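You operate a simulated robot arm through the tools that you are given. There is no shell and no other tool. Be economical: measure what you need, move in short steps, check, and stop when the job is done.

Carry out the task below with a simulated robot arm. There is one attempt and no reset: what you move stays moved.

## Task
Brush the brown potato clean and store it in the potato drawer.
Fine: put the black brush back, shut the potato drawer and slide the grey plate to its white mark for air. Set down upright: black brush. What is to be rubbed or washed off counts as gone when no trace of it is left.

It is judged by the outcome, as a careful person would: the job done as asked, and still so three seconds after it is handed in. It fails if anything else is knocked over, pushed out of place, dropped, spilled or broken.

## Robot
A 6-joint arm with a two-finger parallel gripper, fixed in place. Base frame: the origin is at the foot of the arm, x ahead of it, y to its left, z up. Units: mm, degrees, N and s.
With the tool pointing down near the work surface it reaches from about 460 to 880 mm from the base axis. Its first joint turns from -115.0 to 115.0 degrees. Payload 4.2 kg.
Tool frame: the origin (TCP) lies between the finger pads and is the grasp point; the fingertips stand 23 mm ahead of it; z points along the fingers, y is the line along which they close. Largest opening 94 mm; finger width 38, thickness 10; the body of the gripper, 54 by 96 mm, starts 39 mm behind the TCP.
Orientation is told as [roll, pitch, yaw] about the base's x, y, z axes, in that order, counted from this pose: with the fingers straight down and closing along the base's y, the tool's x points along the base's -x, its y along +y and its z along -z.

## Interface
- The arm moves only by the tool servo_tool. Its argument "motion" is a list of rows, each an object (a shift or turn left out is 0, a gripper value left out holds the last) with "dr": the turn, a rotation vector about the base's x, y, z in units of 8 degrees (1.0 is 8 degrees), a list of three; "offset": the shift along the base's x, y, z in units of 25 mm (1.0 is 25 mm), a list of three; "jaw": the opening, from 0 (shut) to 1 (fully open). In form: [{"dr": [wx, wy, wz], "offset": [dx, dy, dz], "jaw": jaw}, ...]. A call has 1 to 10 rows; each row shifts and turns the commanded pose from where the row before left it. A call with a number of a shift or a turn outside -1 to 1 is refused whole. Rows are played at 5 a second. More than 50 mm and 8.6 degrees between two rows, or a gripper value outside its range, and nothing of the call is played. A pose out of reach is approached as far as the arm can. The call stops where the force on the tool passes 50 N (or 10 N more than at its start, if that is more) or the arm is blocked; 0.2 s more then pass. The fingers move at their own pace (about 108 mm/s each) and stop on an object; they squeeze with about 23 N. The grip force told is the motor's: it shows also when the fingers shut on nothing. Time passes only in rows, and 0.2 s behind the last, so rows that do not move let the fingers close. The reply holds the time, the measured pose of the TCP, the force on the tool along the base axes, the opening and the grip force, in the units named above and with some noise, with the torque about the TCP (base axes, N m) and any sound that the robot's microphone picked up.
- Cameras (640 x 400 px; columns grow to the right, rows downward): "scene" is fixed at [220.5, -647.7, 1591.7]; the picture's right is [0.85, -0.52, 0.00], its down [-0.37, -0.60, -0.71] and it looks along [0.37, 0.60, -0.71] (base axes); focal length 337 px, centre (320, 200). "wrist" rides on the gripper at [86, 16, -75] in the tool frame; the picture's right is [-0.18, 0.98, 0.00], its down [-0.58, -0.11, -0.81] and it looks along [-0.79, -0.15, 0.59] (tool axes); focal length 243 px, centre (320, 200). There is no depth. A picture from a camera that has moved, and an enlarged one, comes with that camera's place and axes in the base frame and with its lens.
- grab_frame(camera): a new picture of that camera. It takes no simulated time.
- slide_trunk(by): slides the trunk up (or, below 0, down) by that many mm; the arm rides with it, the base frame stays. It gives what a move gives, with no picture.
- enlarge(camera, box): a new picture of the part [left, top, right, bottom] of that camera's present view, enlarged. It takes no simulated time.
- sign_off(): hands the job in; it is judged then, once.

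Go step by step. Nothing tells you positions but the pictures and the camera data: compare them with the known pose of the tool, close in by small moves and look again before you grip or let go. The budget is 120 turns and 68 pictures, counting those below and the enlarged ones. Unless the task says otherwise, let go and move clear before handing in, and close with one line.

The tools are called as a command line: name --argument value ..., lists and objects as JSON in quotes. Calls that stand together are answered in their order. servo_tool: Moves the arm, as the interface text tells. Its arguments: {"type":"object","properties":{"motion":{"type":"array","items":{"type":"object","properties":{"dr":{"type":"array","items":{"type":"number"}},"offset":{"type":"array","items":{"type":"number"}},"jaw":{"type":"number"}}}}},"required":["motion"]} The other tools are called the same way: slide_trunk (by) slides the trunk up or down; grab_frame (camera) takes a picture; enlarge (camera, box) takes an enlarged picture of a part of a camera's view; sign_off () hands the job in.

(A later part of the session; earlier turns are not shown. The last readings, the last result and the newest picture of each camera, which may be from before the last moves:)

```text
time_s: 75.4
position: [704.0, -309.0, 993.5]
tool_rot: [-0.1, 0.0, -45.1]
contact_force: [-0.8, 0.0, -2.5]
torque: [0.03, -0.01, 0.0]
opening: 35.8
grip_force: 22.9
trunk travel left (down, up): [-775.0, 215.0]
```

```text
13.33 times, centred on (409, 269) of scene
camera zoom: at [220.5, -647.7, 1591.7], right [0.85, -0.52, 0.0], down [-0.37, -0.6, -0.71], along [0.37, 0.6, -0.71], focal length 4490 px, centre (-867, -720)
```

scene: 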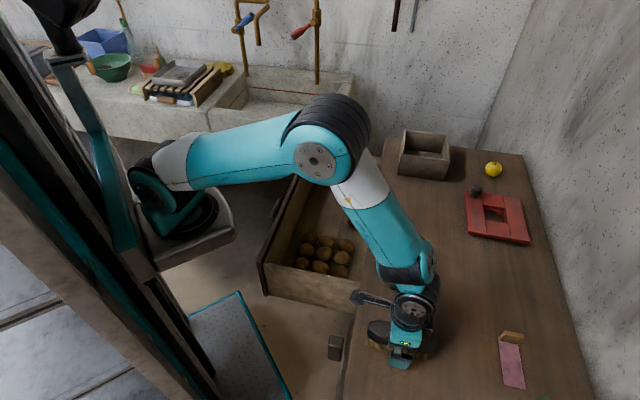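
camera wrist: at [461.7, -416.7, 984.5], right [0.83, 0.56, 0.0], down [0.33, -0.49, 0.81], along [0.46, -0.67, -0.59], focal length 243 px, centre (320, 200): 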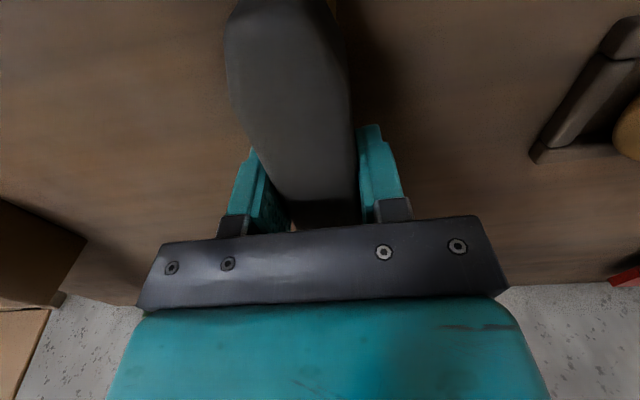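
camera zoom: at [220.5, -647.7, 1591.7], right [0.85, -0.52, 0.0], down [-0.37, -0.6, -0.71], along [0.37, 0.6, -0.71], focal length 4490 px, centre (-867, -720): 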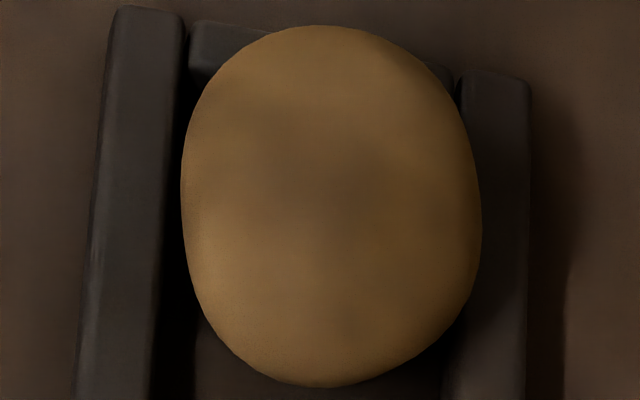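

The appearance has nearly converged. One more round, including small lengthwise strokes, to verify nothing further comes off.

servo_tool --motion '[{"offset": [-0.9, -0.9, 0]}, {"offset": [-0.9, -0.9, -0.4]}, {"offset": [-0.5, -0.5, -1]}, {"offset": [0, 0, -0.5]}, {"offset": [0, 0, -0.04]}, {"offset": [0.25, -0.25, 0]}, {"offset": [0.25, -0.25, 0]}, {"offset": [-0.25, 0.25, -0.02]}, {"offset": [-0.25, 0.25, 0]}]'

servo_tool --motion '[{"offset": [-0.2, -0.2, -0.02]}, {"offset": [-0.2, -0.2, -0.02]}, {"offset": [0.25, -0.25, 0]}, {"offset": [0.25, -0.25, 0]}, {"offset": [-0.25, 0.25, 0]}, {"offset": [-0.25, 0.25, 0]}, {"offset": [-0.25, 0.25, 0]}, {"offset": [-0.25, 0.25, 0]}, {"offset": [0.25, -0.25, 0]}, {"offset": [0.25, -0.25, 0]}]'

servo_tool --motion '[{"offset": [0.2, 0.2, 0]}, {"offset": [0.2, 0.2, 0]}, {"offset": [0.2, 0.2, 0]}, {"offset": [0.2, 0.2, 0]}, {"offset": [0.25, -0.25, -0.04]}, {"offset": [0.25, -0.25, 0]}, {"offset": [-0.25, 0.25, 0]}, {"offset": [-0.25, 0.25, 0]}, {"offset": [-0.25, 0.25, 0]}, {"offset": [-0.25, 0.25, 0]}]'

servo_tool --motion '[{"offset": [0.25, -0.25, 0]}, {"offset": [0.25, -0.25, 0]}, {"offset": [0.25, -0.25, 0]}, {"offset": [0.25, -0.25, 0]}, {"offset": [-0.25, 0.25, 0]}, {"offset": [-0.25, 0.25, 0]}, {"offset": [0, 0, 0.5]}, {"offset": [0.5, 0.5, 1]}, {"offset": [0.9, 0.9, 0.4]}, {"offset": [0.6, 0.6, 0]}]'

enlarge --camera "scene" --box '[397, 254, 421, 284]'

```text
time_s: 77.4
position: [648.0, -366.2, 946.3]
tool_rot: [0.0, -0.4, -45.1]
contact_force: [4.9, -5.0, 16.7]
torque: [-0.27, -0.3, -0.01]
opening: 35.9
grip_force: 22.8
trunk travel left (down, up): [-775.0, 215.0]
```

```text
time_s: 79.6
position: [637.9, -374.7, 945.0]
tool_rot: [0.0, 0.2, -45.0]
contact_force: [-3.6, 3.3, 8.1]
torque: [0.2, 0.09, 0.06]
opening: 35.7
grip_force: 22.6
trunk travel left (down, up): [-775.0, 215.0]
```

```text
time_s: 81.8
position: [646.0, -342.1, 946.3]
tool_rot: [0.0, 0.0, -45.0]
contact_force: [0.4, 0.0, -2.4]
torque: [0.0, 0.0, -0.02]
opening: 36.0
grip_force: 22.9
trunk travel left (down, up): [-775.0, 215.0]
```

```text
time_s: 84.0
position: [706.2, -306.8, 993.8]
tool_rot: [0.0, 0.0, -45.1]
contact_force: [-0.2, 0.4, -2.3]
torque: [-0.01, -0.02, 0.0]
opening: 35.9
grip_force: 22.9
trunk travel left (down, up): [-775.0, 215.0]
```

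```text
13.33 times, centred on (409, 269) of scene
camera zoom: at [220.5, -647.7, 1591.7], right [0.85, -0.52, 0.0], down [-0.37, -0.6, -0.71], along [0.37, 0.6, -0.71], focal length 4490 px, centre (-867, -720)
```

zoom: 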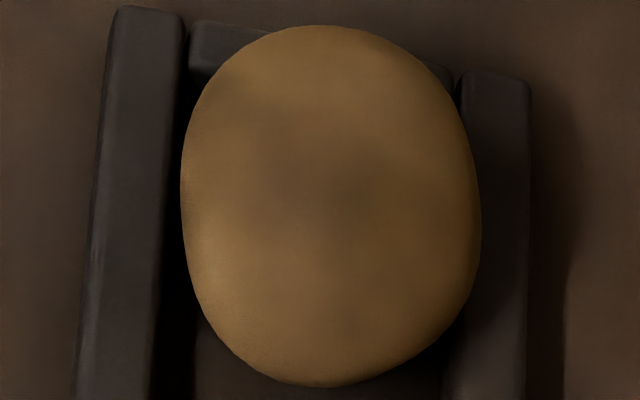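

No further change, so the skin looks clean. Returning the brush to its original spot.

servo_tool --motion '[{"offset": [-0.97, -0.91, 0]}, {"offset": [-0.97, -0.91, 0]}, {"offset": [-0.97, -0.91, 0]}, {"offset": [-0.97, -0.91, 0]}, {"offset": [-0.97, -0.91, 0]}, {"offset": [-0.97, -0.91, 0]}, {"offset": [-0.97, -0.91, 0]}, {"offset": [-0.97, -0.93, -1]}, {"offset": [0, 0, -1]}, {"offset": [0, 0, -1]}]'

servo_tool --motion '[{"offset": [0, 0, -0.4]}, {"offset": [0, 0, -0.1]}, {}]'

```text
time_s: 86.2
position: [516.4, -488.9, 918.2]
tool_rot: [0.1, 0.0, -45.0]
contact_force: [-0.4, 0.0, -1.7]
torque: [0.0, 0.01, -0.03]
opening: 35.8
grip_force: 22.3
trunk travel left (down, up): [-775.0, 215.0]
```

```text
time_s: 87.0
position: [514.0, -487.7, 905.1]
tool_rot: [0.0, -0.1, -45.0]
contact_force: [-0.2, -0.7, -0.9]
torque: [0.0, -0.04, 0.02]
opening: 35.9
grip_force: 22.7
trunk travel left (down, up): [-775.0, 215.0]
```

servo_tool --motion '[{"offset": [-0.05, -0.05, -0.1]}, {"offset": [0, 0, -0.1]}, {}]'

```text
time_s: 87.8
position: [512.8, -490.1, 899.4]
tool_rot: [0.1, 0.0, -45.0]
contact_force: [-0.5, 0.3, -0.7]
torque: [-0.05, -0.03, -0.05]
opening: 35.7
grip_force: 23.0
trunk travel left (down, up): [-775.0, 215.0]
```

servo_tool --motion '[{"offset": [0, 0, -0.06]}, {"offset": [0, 0, -0.06]}, {}]'

```text
time_s: 88.6
position: [514.4, -489.4, 898.0]
tool_rot: [-0.1, -0.1, -44.9]
contact_force: [-2.7, 2.8, 21.4]
torque: [0.02, 0.0, -0.05]
opening: 35.6
grip_force: 23.5
trunk travel left (down, up): [-775.0, 215.0]
```

Brush touching the bench; release, rise, and view the potato with the wrist camera.

servo_tool --motion '[{"offset": [0, 0, 0.04]}, {"jaw": 1}, {}, {}, {"offset": [0, 0, 1]}, {"offset": [0, 0, 1]}, {"offset": [0.3, 0.9, 1]}, {"offset": [0.5, 0.9, 1]}, {"offset": [0.5, 0.9, 0.5]}]'

servo_tool --motion '[{"offset": [0.7, 1, 0]}, {"offset": [0.7, 1, 0]}, {"offset": [0.7, 1, 0]}, {"offset": [0.7, 1, 0]}]'

enlarge --camera "scene" --box '[340, 225, 480, 375]'

grab_frame --camera "wrist"

```text
time_s: 90.6
position: [545.9, -421.9, 1010.8]
tool_rot: [0.0, 0.0, -45.0]
contact_force: [-0.6, 0.0, -0.6]
torque: [0.02, 0.04, 0.0]
opening: 94.1
grip_force: 0.1
trunk travel left (down, up): [-775.0, 215.0]
```

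```text
time_s: 91.6
position: [615.3, -320.9, 1008.9]
tool_rot: [0.0, 0.0, -45.0]
contact_force: [-0.1, -0.1, -0.3]
torque: [0.02, -0.02, -0.02]
opening: 94.0
grip_force: 0.0
trunk travel left (down, up): [-775.0, 215.0]
```

```text
2.67 times, centred on (410, 300) of scene
camera zoom: at [220.5, -647.7, 1591.7], right [0.85, -0.52, 0.0], down [-0.37, -0.6, -0.71], along [0.37, 0.6, -0.71], focal length 898 px, centre (80, -67)
```

zoom: 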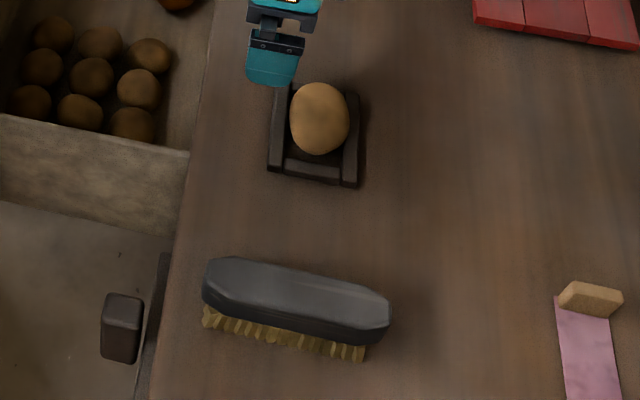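

```text
36 pictures are left
camera wrist: at [565.2, -249.7, 1084.1], right [0.83, 0.56, 0.0], down [0.33, -0.49, 0.81], along [0.46, -0.67, -0.59], focal length 243 px, centre (320, 200)
```

wrist: 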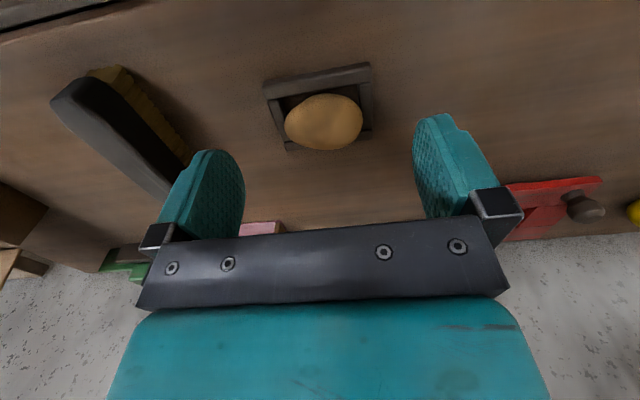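

The potato is uniformly clean and the brush is back upright. I zoom on the cradle to judge bar heights before gripping.

enlarge --camera "scene" --box '[388, 250, 428, 300]'

enlarge --camera "wrist" --box '[250, 50, 390, 165]'

```text
8.00 times, centred on (408, 275) of scene
camera zoom: at [220.5, -647.7, 1591.7], right [0.85, -0.52, 0.0], down [-0.37, -0.6, -0.71], along [0.37, 0.6, -0.71], focal length 2694 px, centre (-384, -400)
```

zoom: 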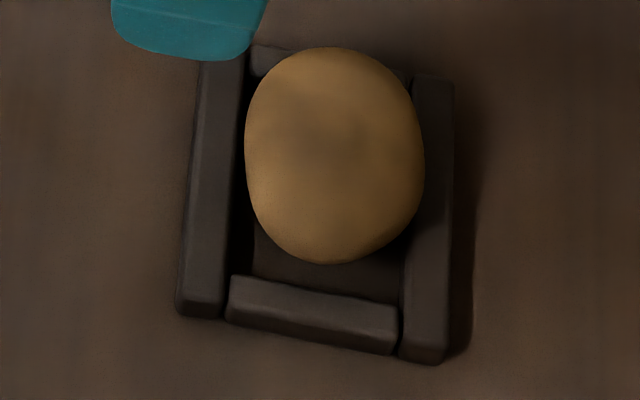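

```text
3.48 times, centred on (320, 108) of wrist
camera zoom: at [565.2, -249.7, 1084.1], right [0.83, 0.56, 0.0], down [0.33, -0.49, 0.81], along [0.46, -0.67, -0.59], focal length 844 px, centre (320, 522)
```

zoom: 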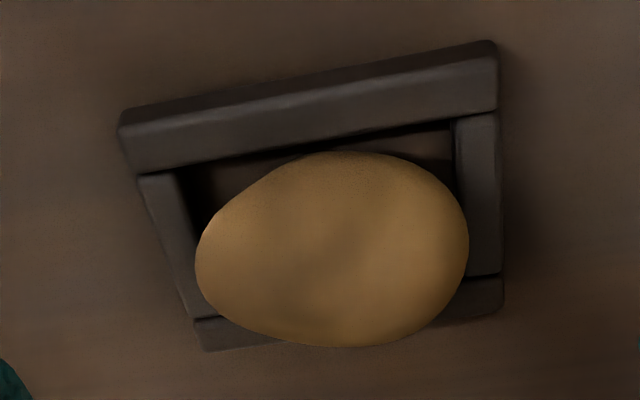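

A faint residual blotch may still be there in both views. I'd rather be sure: regrip the brush and do another thorough round, then compare the same view.

servo_tool --motion '[{"offset": [-0.7, -1, 0]}, {"offset": [-0.7, -1, 0]}, {"offset": [-0.7, -1, 0]}, {"offset": [-0.7, -1, 0]}, {"offset": [-0.5, -0.9, 0]}, {"offset": [-0.5, -0.9, 0]}, {"offset": [-0.1, -0.9, -0.4]}, {"offset": [0, 0, -1]}, {"offset": [0, 0, -1]}]'

servo_tool --motion '[{"offset": [0, 0, -1]}, {"offset": [0, 0, -0.46]}, {}, {"jaw": 0}, {}, {}, {}]'

```text
time_s: 93.6
position: [517.0, -490.2, 950.7]
tool_rot: [0.0, -0.1, -45.0]
contact_force: [1.5, 0.5, 0.5]
torque: [-0.03, 0.01, 0.02]
opening: 94.0
grip_force: 0.1
trunk travel left (down, up): [-775.0, 215.0]
```

```text
time_s: 95.2
position: [517.4, -489.8, 914.6]
tool_rot: [0.1, 0.0, -45.0]
contact_force: [0.7, -0.7, 0.5]
torque: [-0.04, -0.07, -0.02]
opening: 36.0
grip_force: 22.5
trunk travel left (down, up): [-775.0, 215.0]
```

servo_tool --motion '[{"offset": [0, 0, 1]}, {"offset": [0, 0, 1]}, {"offset": [0, 0, 1]}, {"offset": [0.9, 0.83, 0]}, {"offset": [0.9, 0.83, 0]}, {"offset": [0.9, 0.83, 0]}, {"offset": [0.9, 0.83, 0]}, {"offset": [0.9, 0.83, 0]}, {"offset": [0.8, 0.8, 0]}, {}]'

servo_tool --motion '[{"offset": [0, 0, -0.6]}, {"offset": [0, 0, -0.4]}, {"offset": [0, 0, -0.1]}, {}]'

```text
time_s: 97.4
position: [648.9, -366.9, 990.9]
tool_rot: [0.1, 0.0, -45.1]
contact_force: [-0.1, -0.1, -1.0]
torque: [0.02, 0.01, -0.03]
opening: 35.9
grip_force: 23.0
trunk travel left (down, up): [-775.0, 215.0]
```

```text
time_s: 98.4
position: [651.2, -367.6, 960.8]
tool_rot: [0.0, 0.1, -45.0]
contact_force: [0.0, 0.3, -3.0]
torque: [0.03, -0.01, 0.01]
opening: 35.7
grip_force: 22.9
trunk travel left (down, up): [-775.0, 215.0]
```

servo_tool --motion '[{"offset": [0, 0, -0.08]}, {"offset": [0, 0, -0.05]}, {}]'

```text
time_s: 99.2
position: [650.3, -366.5, 960.5]
tool_rot: [0.0, -0.2, -45.1]
contact_force: [-3.5, -0.8, 20.7]
torque: [-0.06, 0.21, 0.04]
opening: 35.6
grip_force: 23.4
trunk travel left (down, up): [-775.0, 215.0]
```

servo_tool --motion '[{"offset": [0.3, -0.3, -0.02]}, {"offset": [0.3, -0.3, 0]}, {"offset": [-0.3, 0.3, -0.02]}, {"offset": [-0.3, 0.3, -0.02]}, {"offset": [-0.3, 0.3, 0]}, {"offset": [-0.3, 0.3, -0.02]}, {"offset": [0.3, -0.3, 0]}, {"offset": [0.3, -0.3, -0.02]}]'

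servo_tool --motion '[{"offset": [0.3, -0.3, -0.02]}, {"offset": [0.3, -0.3, 0]}, {"offset": [-0.3, 0.3, -0.02]}, {"offset": [-0.3, 0.3, -0.02]}, {"offset": [-0.3, 0.3, 0]}, {"offset": [-0.3, 0.3, -0.02]}, {"offset": [0.3, -0.3, 0]}, {"offset": [0.3, -0.3, -0.02]}]'

servo_tool --motion '[{"offset": [0.3, -0.3, -0.02]}, {"offset": [0.3, -0.3, 0]}, {"offset": [-0.3, 0.3, -0.02]}, {"offset": [-0.3, 0.3, -0.02]}, {"offset": [-0.3, 0.3, 0]}, {"offset": [-0.3, 0.3, -0.02]}, {"offset": [0.3, -0.3, 0]}, {"offset": [0.3, -0.3, -0.02]}]'

servo_tool --motion '[{"offset": [0.3, -0.3, -0.02]}, {"offset": [0.3, -0.3, 0]}, {"offset": [-0.3, 0.3, -0.02]}, {"offset": [-0.3, 0.3, -0.02]}, {"offset": [-0.3, 0.3, 0]}, {"offset": [-0.3, 0.3, -0.02]}, {"offset": [0.3, -0.3, 0]}, {"offset": [0.3, -0.3, -0.02]}]'

```text
time_s: 101.0
position: [649.3, -364.3, 956.2]
tool_rot: [0.0, 0.1, -45.0]
contact_force: [-5.9, 6.4, 18.7]
torque: [0.31, 0.32, 0.01]
opening: 36.0
grip_force: 23.4
trunk travel left (down, up): [-775.0, 215.0]
```

```text
time_s: 102.8
position: [648.8, -365.4, 953.8]
tool_rot: [0.0, 0.2, -45.0]
contact_force: [-5.8, 5.8, 16.0]
torque: [0.37, 0.23, 0.02]
opening: 35.9
grip_force: 23.1
trunk travel left (down, up): [-775.0, 215.0]
```

```text
time_s: 104.6
position: [647.3, -364.0, 951.8]
tool_rot: [0.0, 0.1, -44.9]
contact_force: [-5.4, 6.5, 16.2]
torque: [0.29, 0.27, -0.01]
opening: 35.7
grip_force: 22.9
trunk travel left (down, up): [-775.0, 215.0]
```

```text
time_s: 106.4
position: [649.2, -363.9, 948.5]
tool_rot: [0.0, 0.1, -45.0]
contact_force: [-5.6, 7.0, 18.9]
torque: [0.3, 0.24, 0.0]
opening: 35.8
grip_force: 23.9
trunk travel left (down, up): [-775.0, 215.0]
```

Good steady contact. A few more, then lift and compare.

servo_tool --motion '[{"offset": [0.3, -0.3, -0.02]}, {"offset": [0.3, -0.3, 0]}, {"offset": [-0.3, 0.3, -0.02]}, {"offset": [-0.3, 0.3, -0.02]}, {"offset": [-0.3, 0.3, 0]}, {"offset": [-0.3, 0.3, -0.02]}, {"offset": [0.3, -0.3, 0]}, {"offset": [0.3, -0.3, -0.02]}]'

servo_tool --motion '[{"offset": [0.3, -0.3, -0.02]}, {"offset": [0.3, -0.3, 0]}, {"offset": [-0.3, 0.3, -0.02]}, {"offset": [-0.3, 0.3, -0.02]}, {"offset": [-0.3, 0.3, 0]}, {"offset": [-0.3, 0.3, -0.02]}, {"offset": [0.3, -0.3, 0]}, {"offset": [0.3, -0.3, -0.02]}]'

servo_tool --motion '[{"offset": [0, 0, 0.5]}, {"offset": [0.5, 0.5, 1]}, {"offset": [0.9, 0.9, 0.4]}, {"offset": [0.9, 0.9, 0]}]'

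enlarge --camera "scene" --box '[388, 250, 428, 300]'

```text
time_s: 108.2
position: [647.6, -365.8, 945.0]
tool_rot: [-0.1, 0.1, -45.0]
contact_force: [-5.6, 6.0, 16.4]
torque: [0.26, 0.19, -0.02]
opening: 35.9
grip_force: 23.0
trunk travel left (down, up): [-775.0, 215.0]
```

```text
time_s: 110.0
position: [648.1, -364.7, 943.1]
tool_rot: [0.0, 0.0, -45.0]
contact_force: [-5.8, 7.3, 19.1]
torque: [0.27, 0.21, 0.02]
opening: 35.5
grip_force: 22.5
trunk travel left (down, up): [-775.0, 215.0]
```

```text
time_s: 111.0
position: [703.6, -304.4, 992.3]
tool_rot: [-0.1, 0.0, -45.1]
contact_force: [-0.5, -1.0, -1.7]
torque: [0.01, -0.01, -0.02]
opening: 36.0
grip_force: 23.8
trunk travel left (down, up): [-775.0, 215.0]
```

```text
8.00 times, centred on (408, 275) of scene
camera zoom: at [220.5, -647.7, 1591.7], right [0.85, -0.52, 0.0], down [-0.37, -0.6, -0.71], along [0.37, 0.6, -0.71], focal length 2694 px, centre (-384, -400)
```

zoom: 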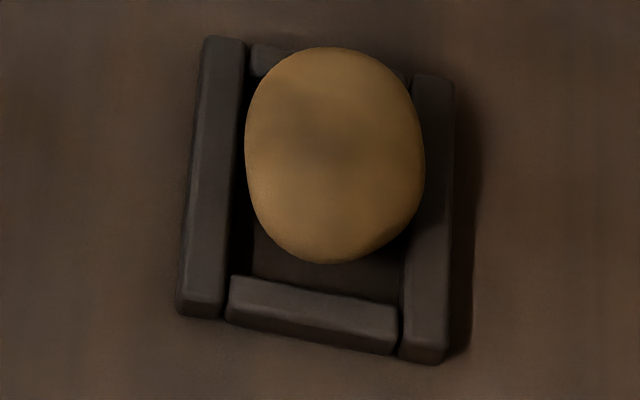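

No change after steady strokes, so what's left is the skin's own tone. Returning the brush.

servo_tool --motion '[{"offset": [-0.94, -0.92, 0]}, {"offset": [-0.94, -0.92, 0]}, {"offset": [-0.94, -0.92, 0]}, {"offset": [-0.94, -0.92, 0]}, {"offset": [-0.94, -0.92, 0]}, {"offset": [-0.94, -0.92, 0]}, {"offset": [-0.94, -0.92, 0]}, {"offset": [-0.94, -0.92, -1]}, {"offset": [0, 0, -1]}, {"offset": [0, 0, -1]}]'

servo_tool --motion '[{"offset": [0, 0, -0.4]}, {"offset": [0, 0, -0.2]}, {}]'

```text
time_s: 113.2
position: [520.9, -492.9, 915.3]
tool_rot: [0.0, 0.1, -44.9]
contact_force: [-0.1, 0.3, -1.7]
torque: [-0.03, -0.02, -0.01]
opening: 35.8
grip_force: 22.6
trunk travel left (down, up): [-775.0, 215.0]
```

```text
time_s: 114.0
position: [521.5, -491.8, 901.2]
tool_rot: [0.0, 0.0, -45.0]
contact_force: [-0.2, 0.1, -0.8]
torque: [0.0, 0.0, 0.04]
opening: 35.9
grip_force: 22.8
trunk travel left (down, up): [-775.0, 215.0]
```

servo_tool --motion '[{"offset": [-0.15, 0.08, -0.08]}, {"offset": [0, 0, -0.08]}, {"offset": [0, 0, -0.04]}, {}]'

```text
time_s: 115.0
position: [516.7, -489.6, 897.1]
tool_rot: [0.1, 0.0, -45.0]
contact_force: [0.0, 1.9, 20.6]
torque: [0.24, 0.19, 0.12]
opening: 36.0
grip_force: 22.9
trunk travel left (down, up): [-775.0, 215.0]
```

Release the brush, rise and move above the potato with open jaws.

servo_tool --motion '[{"offset": [0, 0, 0.06]}, {"jaw": 1}, {}, {}, {"offset": [0, 0, 1]}, {"offset": [0, 0, 1]}, {"offset": [0, 0, 1]}, {"offset": [0.9, 0.82, 0]}, {"offset": [0.9, 0.82, 0]}, {"offset": [0.9, 0.82, 0]}]'

servo_tool --motion '[{"offset": [0.9, 0.82, 0]}, {"offset": [0.9, 0.82, 0]}, {"offset": [0.84, 0.82, 0]}, {"offset": [0, 0, -1]}, {}]'

grab_frame --camera "wrist"

enlarge --camera "scene" --box '[340, 225, 480, 375]'

```text
time_s: 117.2
position: [587.8, -428.3, 974.5]
tool_rot: [0.0, 0.0, -45.0]
contact_force: [0.1, 0.4, 0.0]
torque: [0.02, 0.0, -0.02]
opening: 94.2
grip_force: 0.0
trunk travel left (down, up): [-775.0, 215.0]
```

```text
time_s: 118.4
position: [649.9, -365.1, 950.0]
tool_rot: [0.0, 0.0, -45.0]
contact_force: [0.2, -0.3, -0.3]
torque: [-0.01, 0.0, 0.0]
opening: 94.0
grip_force: 0.2
trunk travel left (down, up): [-775.0, 215.0]
```

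```text
32 pictures are left
camera wrist: at [599.7, -294.4, 1025.0], right [0.83, 0.56, 0.0], down [0.33, -0.49, 0.81], along [0.46, -0.67, -0.59], focal length 243 px, centre (320, 200)
```

wrist: 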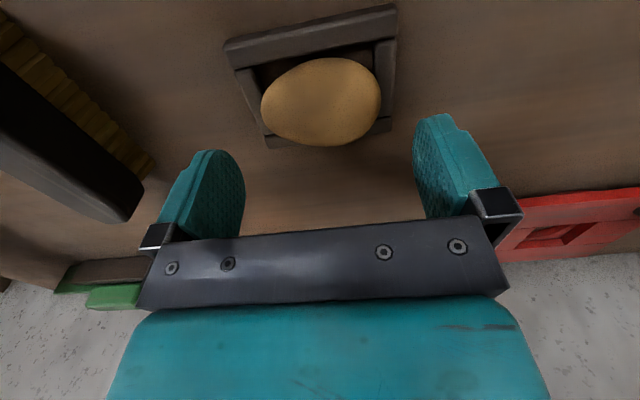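

```text
2.67 times, centred on (410, 300) of scene
camera zoom: at [220.5, -647.7, 1591.7], right [0.85, -0.52, 0.0], down [-0.37, -0.6, -0.71], along [0.37, 0.6, -0.71], focal length 898 px, centre (80, -67)
```

zoom: 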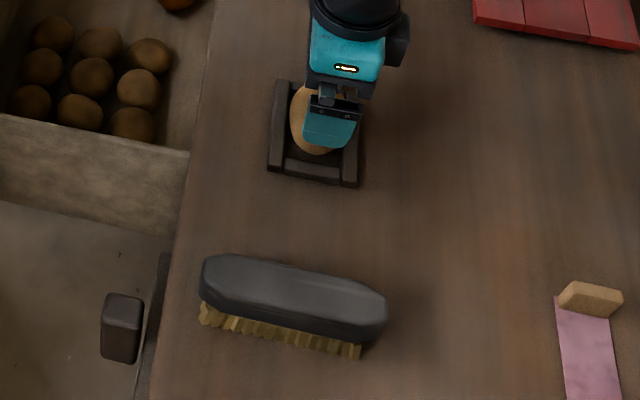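

Aligned. Descend to just above the cradle bars and close.

servo_tool --motion '[{"offset": [0, -0.05, -0.8]}, {"offset": [0, 0, -0.7]}, {"offset": [0, 0, -0.35]}, {"offset": [0, 0, -0.15]}, {}]'

```text
time_s: 119.6
position: [651.0, -367.2, 896.6]
tool_rot: [0.0, 0.0, -44.9]
contact_force: [-0.4, -0.3, 0.5]
torque: [-0.03, -0.03, -0.01]
opening: 94.0
grip_force: 0.0
trunk travel left (down, up): [-775.0, 215.0]
```

servo_tool --motion '[{"jaw": 0.8}, {"jaw": 0.75}, {"jaw": 0.7}, {"jaw": 0}, {}, {}]'

grab_frame --camera "wrist"

```text
time_s: 121.0
position: [648.3, -367.1, 897.0]
tool_rot: [0.0, 0.0, -45.0]
contact_force: [0.3, 0.0, 0.2]
torque: [-0.01, 0.0, 0.01]
opening: 71.0
grip_force: 22.9
trunk travel left (down, up): [-775.0, 215.0]
```

```text
30 pictures are left
camera wrist: at [599.0, -296.4, 972.9], right [0.83, 0.56, 0.0], down [0.33, -0.49, 0.81], along [0.46, -0.67, -0.59], focal length 243 px, centre (320, 200)
```

wrist: 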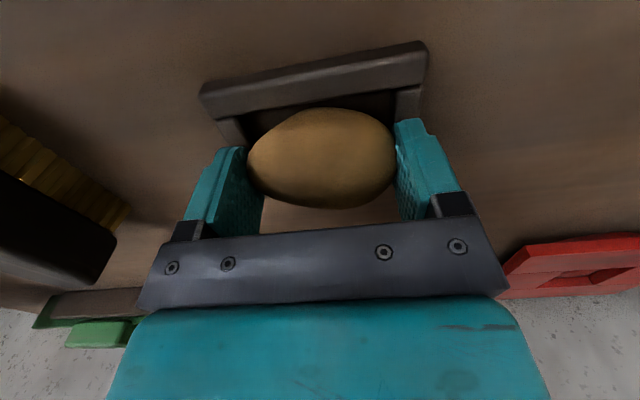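

Gripped (71 mm). Lift and carry toward the drawer's free area, staying high, then look down.

servo_tool --motion '[{"offset": [0, 0, 0.4]}, {"offset": [0, 0, 0.6]}, {"offset": [0, 0, 0.8]}, {"offset": [0, 0, 0.8]}, {"offset": [0, 0, 0.8]}, {"offset": [0, 0.5, 0.6]}, {"offset": [-0.1, 0.9, 0]}, {"offset": [-0.1, 0.9, 0]}, {"offset": [-0.1, 0.9, 0]}, {"offset": [-0.1, 0.9, 0]}]'

servo_tool --motion '[{"offset": [-0.1, 0.9, 0]}, {"offset": [-0.1, 0.9, 0]}, {"offset": [-0.1, 0.9, 0]}, {"offset": [-0.1, 0.9, 0]}, {"offset": [0, 0.9, 0]}, {"offset": [0, 0.9, 0]}, {"offset": [0, 0.9, 0]}]'

grab_frame --camera "wrist"

enlarge --camera "scene" --box '[250, 130, 410, 310]'

```text
time_s: 123.2
position: [640.9, -267.8, 997.0]
tool_rot: [0.0, 0.0, -45.0]
contact_force: [-0.6, 0.4, -1.1]
torque: [0.06, 0.0, 0.01]
opening: 71.3
grip_force: 23.2
trunk travel left (down, up): [-775.0, 215.0]
```

```text
time_s: 124.8
position: [626.5, -109.6, 996.4]
tool_rot: [0.0, 0.0, -45.1]
contact_force: [0.6, -0.9, -0.9]
torque: [-0.01, 0.01, 0.01]
opening: 71.0
grip_force: 23.2
trunk travel left (down, up): [-775.0, 215.0]
```

```text
29 pictures are left
camera wrist: at [577.2, -38.5, 1071.0], right [0.83, 0.56, 0.0], down [0.33, -0.49, 0.81], along [0.45, -0.67, -0.59], focal length 243 px, centre (320, 200)
```

wrist: 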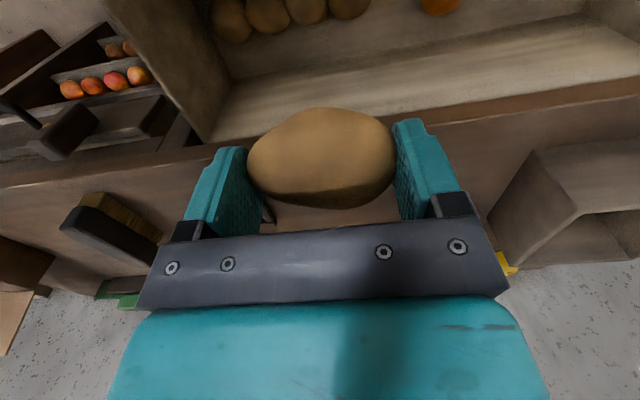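

```text
2.22 times, centred on (330, 220) of scene
camera zoom: at [220.5, -647.7, 1591.7], right [0.85, -0.52, 0.0], down [-0.37, -0.6, -0.71], along [0.37, 0.6, -0.71], focal length 748 px, centre (298, 156)
```

zoom: 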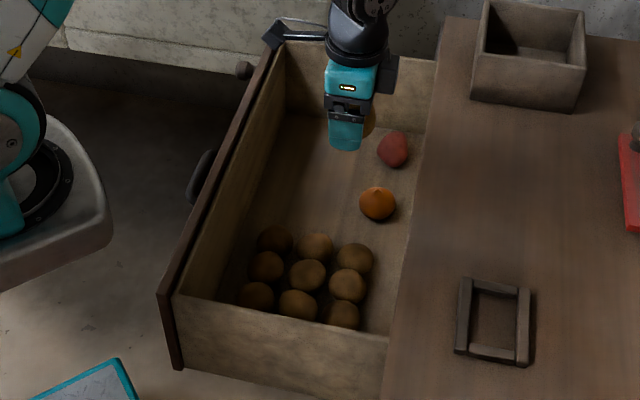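

Triangulating: drawer floor is near z≈650, rim ≈810, front panel about 300 mm off the bench edge. A free spot is near (751,56); I go above it and look again.

servo_tool --motion '[{"offset": [0.71, 0.95, 0]}, {"offset": [0.71, 0.95, 0]}, {"offset": [0.71, 0.95, 0]}, {"offset": [0.71, 0.95, 0]}, {"offset": [0.71, 0.95, 0]}, {"offset": [0.71, 0.95, 0]}, {"offset": [0.71, 0.95, 0]}, {"offset": [0, 0, -1]}, {"offset": [0, 0, -1]}, {}]'

grab_frame --camera "wrist"

enlarge --camera "scene" --box '[250, 120, 430, 300]'

```text
time_s: 127.0
position: [753.5, 57.9, 946.9]
tool_rot: [0.1, 0.0, -45.0]
contact_force: [0.2, -0.1, -1.0]
torque: [-0.03, 0.0, -0.04]
opening: 71.2
grip_force: 22.9
trunk travel left (down, up): [-775.0, 215.0]
```

```text
27 pictures are left
camera wrist: at [703.1, 128.4, 1022.4], right [0.83, 0.56, 0.0], down [0.33, -0.49, 0.81], along [0.46, -0.67, -0.59], focal length 243 px, centre (320, 200)
```

wrist: 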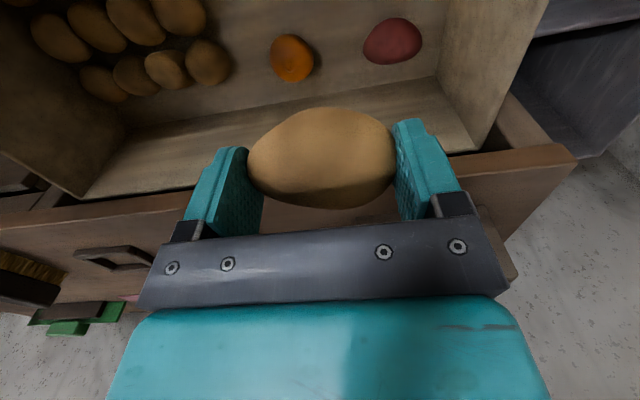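

```text
2.22 times, centred on (340, 210) of scene
camera zoom: at [220.5, -647.7, 1591.7], right [0.85, -0.52, 0.0], down [-0.37, -0.6, -0.71], along [0.37, 0.6, -0.71], focal length 748 px, centre (276, 178)
```

zoom: 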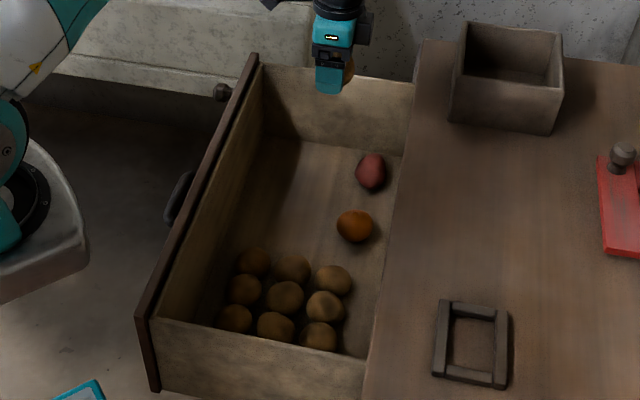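

Spot confirmed free between the potatoes, orange and red fruit. Descending into the drawer in steps.

servo_tool --motion '[{"offset": [0, 0, -1]}, {"offset": [0, 0, -1]}, {"offset": [0, 0, -1]}, {"offset": [0, 0, -1]}, {"offset": [0, 0, -1]}, {"offset": [0, 0, -1]}, {}]'

grab_frame --camera "wrist"

enlarge --camera "scene" --box '[250, 120, 430, 300]'

```text
time_s: 128.6
position: [754.2, 59.6, 795.9]
tool_rot: [0.1, 0.0, -44.9]
contact_force: [0.1, -0.1, -1.0]
torque: [0.03, 0.01, -0.02]
opening: 71.0
grip_force: 23.3
trunk travel left (down, up): [-775.0, 215.0]
```

```text
25 pictures are left
camera wrist: at [703.3, 131.5, 871.7], right [0.83, 0.56, 0.0], down [0.33, -0.49, 0.81], along [0.46, -0.67, -0.59], focal length 243 px, centre (320, 200)
```

wrist: 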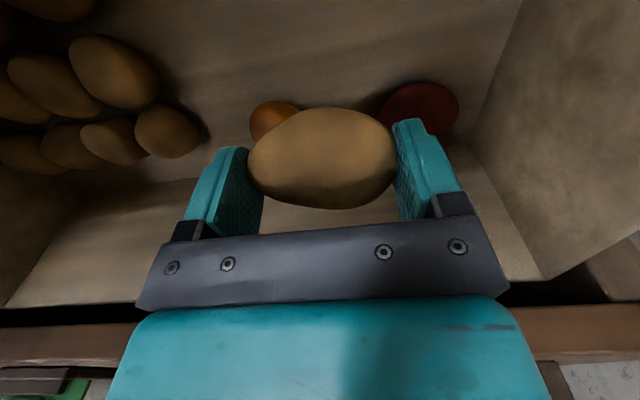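

```text
2.22 times, centred on (340, 210) of scene
camera zoom: at [220.5, -647.7, 1591.7], right [0.85, -0.52, 0.0], down [-0.37, -0.6, -0.71], along [0.37, 0.6, -0.71], focal length 748 px, centre (276, 178)
```

zoom: 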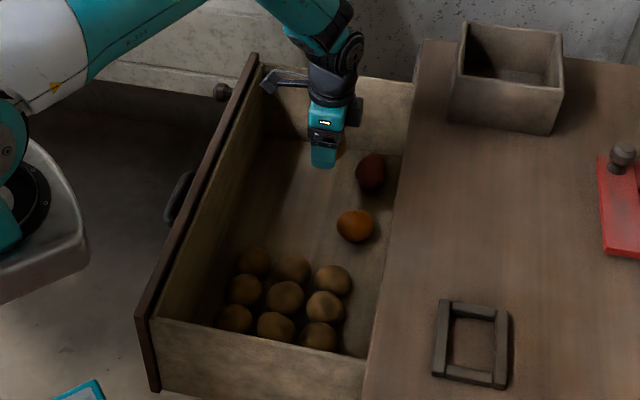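

Clear so far; the camera bracket has ~25 mm margin to the front panel. I shift 8 mm away from it and continue down.

servo_tool --motion '[{"offset": [0.22, -0.23, -0.6]}, {"offset": [0, 0, -0.8]}, {"offset": [0, 0, -0.8]}, {"offset": [0, 0, -0.8]}, {"offset": [0, 0, -0.8]}, {}]'

enlarge --camera "scene" --box '[280, 120, 380, 220]'

```text
time_s: 130.0
position: [758.1, 51.9, 702.4]
tool_rot: [0.0, 0.0, -44.9]
contact_force: [1.0, 0.9, -1.0]
torque: [0.01, 0.0, -0.03]
opening: 71.1
grip_force: 22.9
trunk travel left (down, up): [-775.0, 215.0]
```

```text
4.00 times, centred on (330, 170) of scene
camera zoom: at [220.5, -647.7, 1591.7], right [0.85, -0.52, 0.0], down [-0.37, -0.6, -0.71], along [0.37, 0.6, -0.71], focal length 1347 px, centre (280, 320)
```

zoom: 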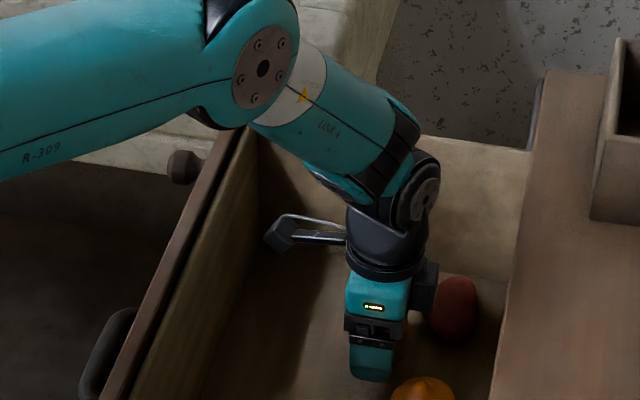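

The forearm passes well above the rim by my estimate (~z 1050+). Continue down gently.

servo_tool --motion '[{"offset": [0, 0, -0.5]}, {"offset": [0, 0, -0.4]}, {"offset": [0, 0, -0.2]}, {}]'

grab_frame --camera "wrist"

```text
time_s: 131.0
position: [760.7, 53.1, 674.2]
tool_rot: [0.2, 0.0, -45.1]
contact_force: [-2.4, -3.2, 22.8]
torque: [-0.14, 0.04, -0.03]
opening: 71.1
grip_force: 23.2
trunk travel left (down, up): [-775.0, 215.0]
```

```text
22 pictures are left
camera wrist: at [709.6, 124.5, 749.9], right [0.83, 0.56, 0.0], down [0.33, -0.49, 0.81], along [0.46, -0.67, -0.59], focal length 243 px, centre (320, 200)
```

wrist: 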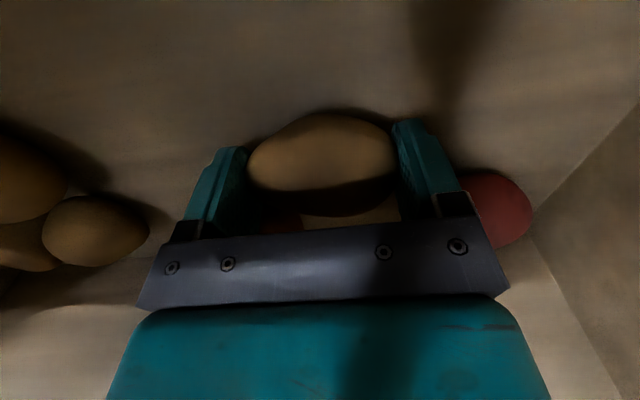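

The potato rests on the drawer floor. Release slightly and withdraw straight up.

servo_tool --motion '[{"offset": [0, 0, 0.06]}, {"jaw": 0.8}, {"jaw": 0.85}, {}, {"offset": [0, 0, 0.5]}, {"offset": [0, 0, 1]}, {"offset": [0, 0, 1]}, {"offset": [0, 0, 1]}, {"offset": [0, 0, 1]}, {"offset": [0, 0, 1]}]'

servo_tool --motion '[{"offset": [0, 0, 1]}, {"offset": [0, 0, 1]}, {"offset": [0, 0, 1]}, {"offset": [0, 0, 1]}, {"offset": [0, 0, 1]}, {"offset": [0, 0, 1]}, {"offset": [0, 0, 1]}, {"offset": [0, 0, 1]}]'

grab_frame --camera "wrist"

```text
time_s: 133.2
position: [758.9, 51.3, 814.0]
tool_rot: [0.0, 0.0, -45.0]
contact_force: [-0.1, 0.1, -0.3]
torque: [-0.02, 0.02, -0.04]
opening: 80.0
grip_force: 0.1
trunk travel left (down, up): [-775.0, 215.0]
```

```text
time_s: 135.0
position: [761.0, 51.9, 1012.3]
tool_rot: [0.0, 0.1, -45.0]
contact_force: [-0.5, 0.0, 1.3]
torque: [0.01, 0.01, 0.04]
opening: 79.9
grip_force: 0.1
trunk travel left (down, up): [-775.0, 215.0]
```

```text
21 pictures are left
camera wrist: at [710.6, 122.9, 1087.4], right [0.83, 0.56, 0.0], down [0.33, -0.49, 0.81], along [0.46, -0.67, -0.59], focal length 243 px, centre (320, 200)
```

wrist: 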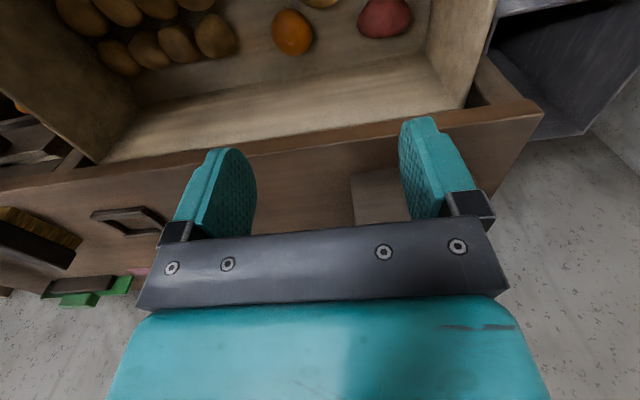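

The potato lies in the drawer. Next I move in front of the drawer to inspect its face for the grey plate and white mark.

servo_tool --motion '[{"offset": [-0.9, 0.76, 0]}, {"offset": [-0.9, 0.76, 0]}, {"offset": [-0.9, 0.76, 0]}, {"offset": [-0.9, 0.76, 0]}, {"offset": [-0.9, 0.76, 0]}, {"offset": [-0.9, 0.76, 0]}, {"offset": [-0.9, 0.76, 0]}, {"offset": [-0.9, 0.76, -0.5]}, {"offset": [-0.9, 0.76, -1]}, {"offset": [0, 0, -1]}]'

grab_frame --camera "wrist"

enlarge --camera "scene" --box '[250, 130, 400, 310]'

```text
time_s: 137.2
position: [558.3, 224.1, 950.5]
tool_rot: [-0.1, 0.0, -44.9]
contact_force: [0.1, -0.8, -0.1]
torque: [0.03, -0.03, 0.0]
opening: 79.8
grip_force: 0.1
trunk travel left (down, up): [-775.0, 215.0]
```

```text
20 pictures are left
camera wrist: at [507.7, 294.6, 1025.8], right [0.83, 0.56, 0.0], down [0.33, -0.49, 0.81], along [0.46, -0.67, -0.59], focal length 243 px, centre (320, 200)
```

wrist: 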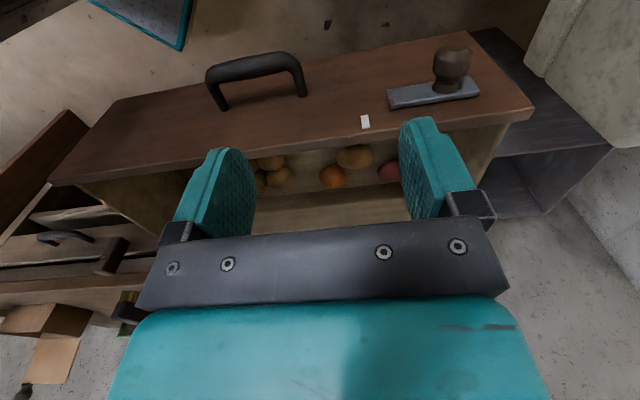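

```text
2.22 times, centred on (325, 220) of scene
camera zoom: at [220.5, -647.7, 1591.7], right [0.85, -0.52, 0.0], down [-0.37, -0.6, -0.71], along [0.37, 0.6, -0.71], focal length 748 px, centre (309, 156)
```

zoom: 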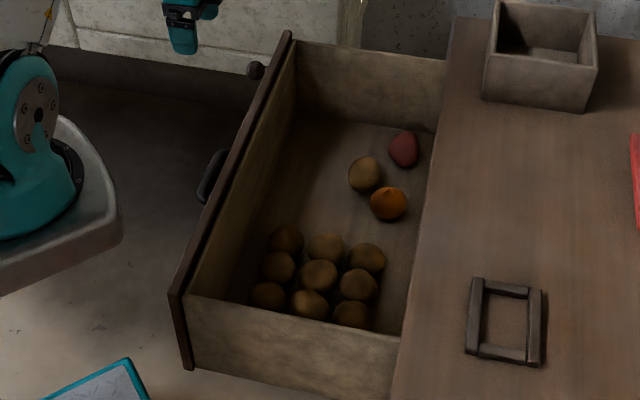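

Found: the drawer front carries a handle and a grey plate with a knob; the white mark lies to its left (toward the handle). Zooming.

enlarge --camera "wrist" --box '[340, 20, 540, 145]'

```text
3.20 times, centred on (440, 82) of wrist
camera zoom: at [507.7, 294.6, 1025.8], right [0.83, 0.56, 0.0], down [0.33, -0.49, 0.81], along [0.46, -0.67, -0.59], focal length 776 px, centre (-64, 576)
```

zoom: 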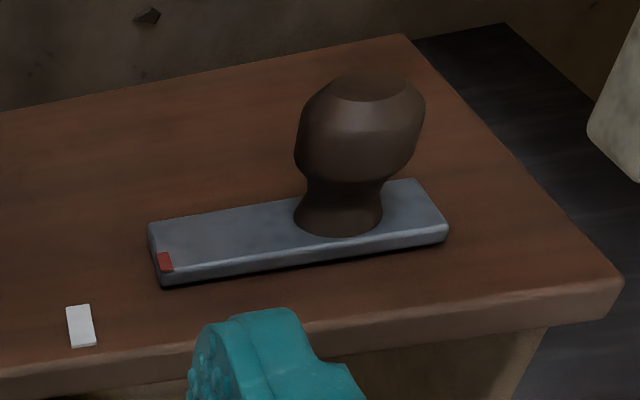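

The plate has a red index on its left end, the white mark is ~34 mm further toward the handle. I'll straddle the knob (around (687,277,758)) from above; first move above it and check.

servo_tool --motion '[{"offset": [0.86, 0.36, 0], "jaw": 1}, {"offset": [0.86, 0.36, 0]}, {"offset": [0.86, 0.36, 0]}, {"offset": [0.86, 0.36, 0]}, {"offset": [0.86, 0.34, 0]}, {"offset": [0.86, 0.34, 0]}, {"offset": [0, 0, -1]}, {"offset": [0, 0, -1]}, {}]'

grab_frame --camera "wrist"

enlarge --camera "scene" --box '[270, 110, 350, 190]'

```text
time_s: 139.2
position: [686.9, 276.1, 901.2]
tool_rot: [0.1, 0.0, -45.0]
contact_force: [0.4, 0.1, -0.8]
torque: [-0.02, 0.02, -0.04]
opening: 94.1
grip_force: 0.0
trunk travel left (down, up): [-775.0, 215.0]
```

```text
17 pictures are left
camera wrist: at [636.7, 348.7, 975.6], right [0.83, 0.56, 0.0], down [0.33, -0.49, 0.81], along [0.46, -0.67, -0.59], focal length 243 px, centre (320, 200)
```

wrist: 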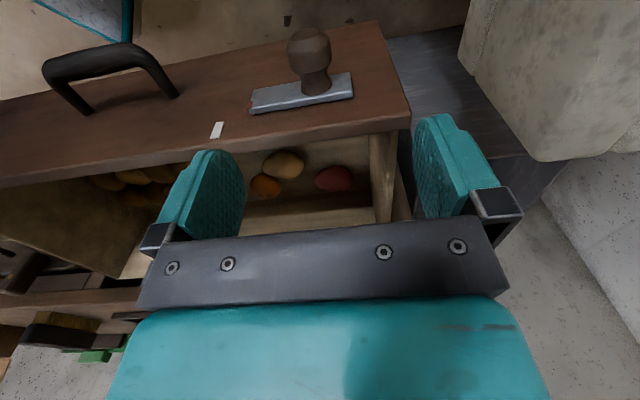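

```text
5.00 times, centred on (310, 150) of scene
camera zoom: at [220.5, -647.7, 1591.7], right [0.85, -0.52, 0.0], down [-0.37, -0.6, -0.71], along [0.37, 0.6, -0.71], focal length 1684 px, centre (370, 450)
```

zoom: 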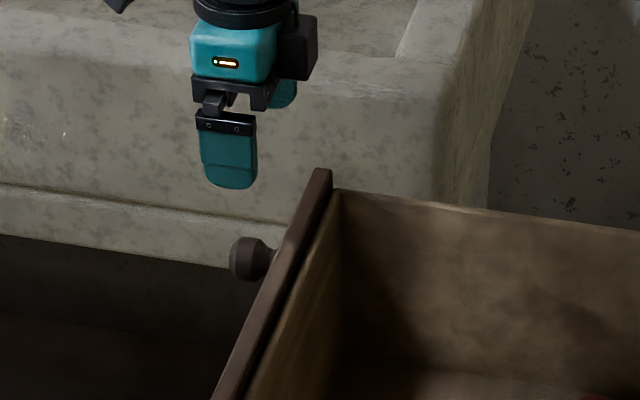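

Knob head triangulated at about (677,277,770). Shift and descend with the jaws open around it.

servo_tool --motion '[{"offset": [-0.36, 0.04, 0]}, {"offset": [0, 0, -1]}, {"offset": [0, 0, -1]}, {"offset": [0, 0, -1]}, {"offset": [0, 0, -1]}, {"offset": [0, 0, -0.8]}, {"offset": [0, 0, -0.5]}, {}]'

grab_frame --camera "wrist"

enlarge --camera "scene" --box '[270, 110, 350, 190]'

```text
time_s: 141.0
position: [678.5, 279.5, 774.1]
tool_rot: [0.5, -0.2, -45.3]
contact_force: [-7.4, -8.7, 24.6]
torque: [-0.57, -0.65, -0.41]
opening: 93.8
grip_force: 0.1
trunk travel left (down, up): [-775.0, 215.0]
stopped in row 8: the force on the tool passed its limit (the readings are from after the stop); the commanded pose is now the measured one
```

```text
15 pictures are left
camera wrist: at [628.5, 350.4, 848.7], right [0.83, 0.56, 0.01], down [0.33, -0.49, 0.81], along [0.46, -0.67, -0.59], focal length 243 px, centre (320, 200)
```

wrist: 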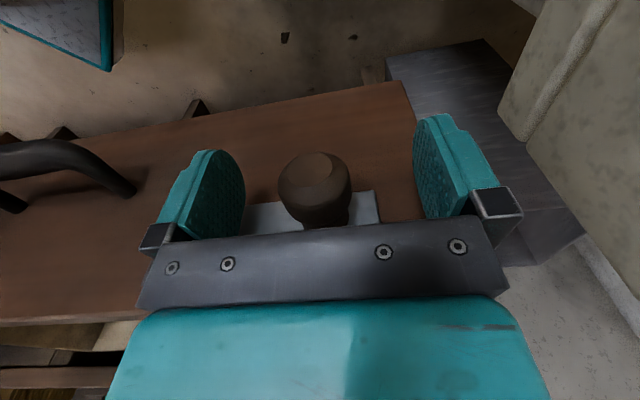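

```text
5.00 times, centred on (310, 150) of scene
camera zoom: at [220.5, -647.7, 1591.7], right [0.85, -0.52, 0.0], down [-0.37, -0.6, -0.71], along [0.37, 0.6, -0.71], focal length 1684 px, centre (370, 450)
```

zoom: 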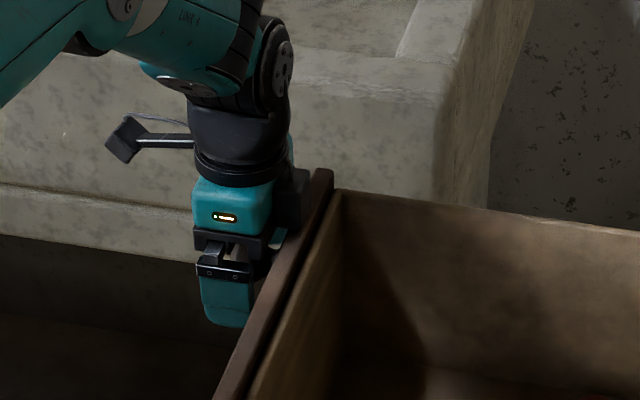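

A box on the gripper touched the drawer rim (25 N up). I rise 5 mm and shift 5 mm away from the panel; the fingertips still cover the knob. Then close.

servo_tool --motion '[{"offset": [0, 0, 0.22]}, {"offset": [-0.14, 0.14, 0]}, {}]'

```text
time_s: 141.8
position: [673.6, 282.7, 776.3]
tool_rot: [0.1, -0.1, -45.2]
contact_force: [-1.1, -0.2, -0.4]
torque: [0.04, -0.01, 0.0]
opening: 93.8
grip_force: 0.1
trunk travel left (down, up): [-775.0, 215.0]
```

servo_tool --motion '[{"jaw": 0.6}, {"jaw": 0.5}, {"jaw": 0}, {}, {}]'

grab_frame --camera "wrist"

```text
time_s: 143.0
position: [673.5, 281.3, 776.6]
tool_rot: [0.1, -0.1, -45.2]
contact_force: [-8.7, -8.5, 3.5]
torque: [-0.03, 0.07, 0.64]
opening: 32.9
grip_force: 44.1
trunk travel left (down, up): [-775.0, 215.0]
```

```text
13 pictures are left
camera wrist: at [623.5, 352.9, 851.6], right [0.83, 0.56, 0.0], down [0.33, -0.49, 0.81], along [0.45, -0.67, -0.59], focal length 243 px, centre (320, 200)
```

wrist: 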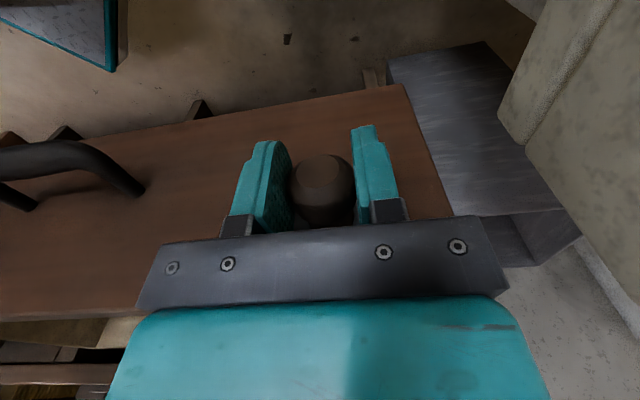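

Knob gripped. Slide the plate toward the white mark (-x,-y direction) about 30 mm in small steps.

servo_tool --motion '[{"offset": [-0.2, -0.2, 0]}, {"offset": [-0.2, -0.2, 0]}, {"offset": [-0.2, -0.2, 0]}, {"offset": [-0.2, -0.2, 0]}, {}]'

enlarge --camera "wrist" --box '[200, 130, 440, 280]'

```text
time_s: 144.2
position: [655.0, 261.8, 776.4]
tool_rot: [0.3, -0.1, -45.2]
contact_force: [-0.8, 1.3, 2.8]
torque: [0.01, -0.01, 0.68]
opening: 32.7
grip_force: 44.8
trunk travel left (down, up): [-775.0, 215.0]
```

```text
2.67 times, centred on (320, 205) of wrist
camera zoom: at [604.1, 333.4, 851.7], right [0.83, 0.56, 0.0], down [0.33, -0.49, 0.81], along [0.46, -0.67, -0.59], focal length 647 px, centre (320, 187)
```

zoom: 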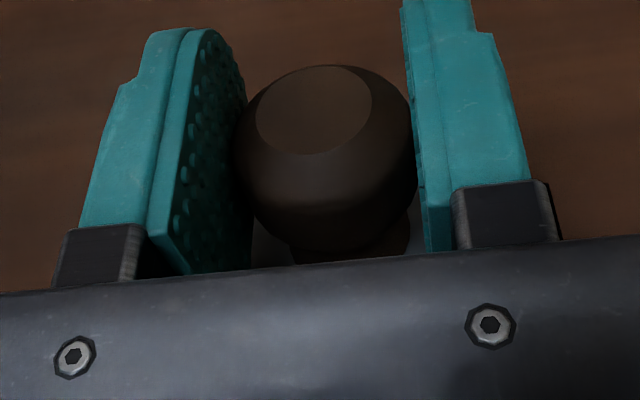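

Moved 27 mm. Release and rise to compare the red index with the white mark.

servo_tool --motion '[{"jaw": 0.7}, {"jaw": 0.9}, {"jaw": 0.9}, {"offset": [0, 0, 1]}, {"offset": [0, 0, 1]}, {"offset": [0, 0, 1]}, {"offset": [0, 0, 1]}, {"offset": [0, 0, 1]}]'

enlarge --camera "wrist" --box '[200, 20, 400, 145]'

```text
time_s: 146.0
position: [658.4, 263.1, 899.1]
tool_rot: [0.3, -0.1, -45.2]
contact_force: [0.2, 0.1, 0.0]
torque: [-0.01, 0.03, -0.05]
opening: 84.5
grip_force: 0.1
trunk travel left (down, up): [-775.0, 215.0]
```

```text
3.20 times, centred on (300, 82) of wrist
camera zoom: at [607.3, 335.1, 975.0], right [0.83, 0.56, 0.0], down [0.33, -0.49, 0.81], along [0.46, -0.67, -0.59], focal length 776 px, centre (384, 576)
```

zoom: 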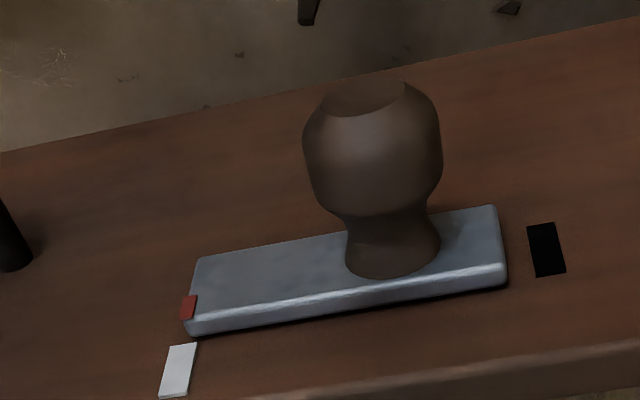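

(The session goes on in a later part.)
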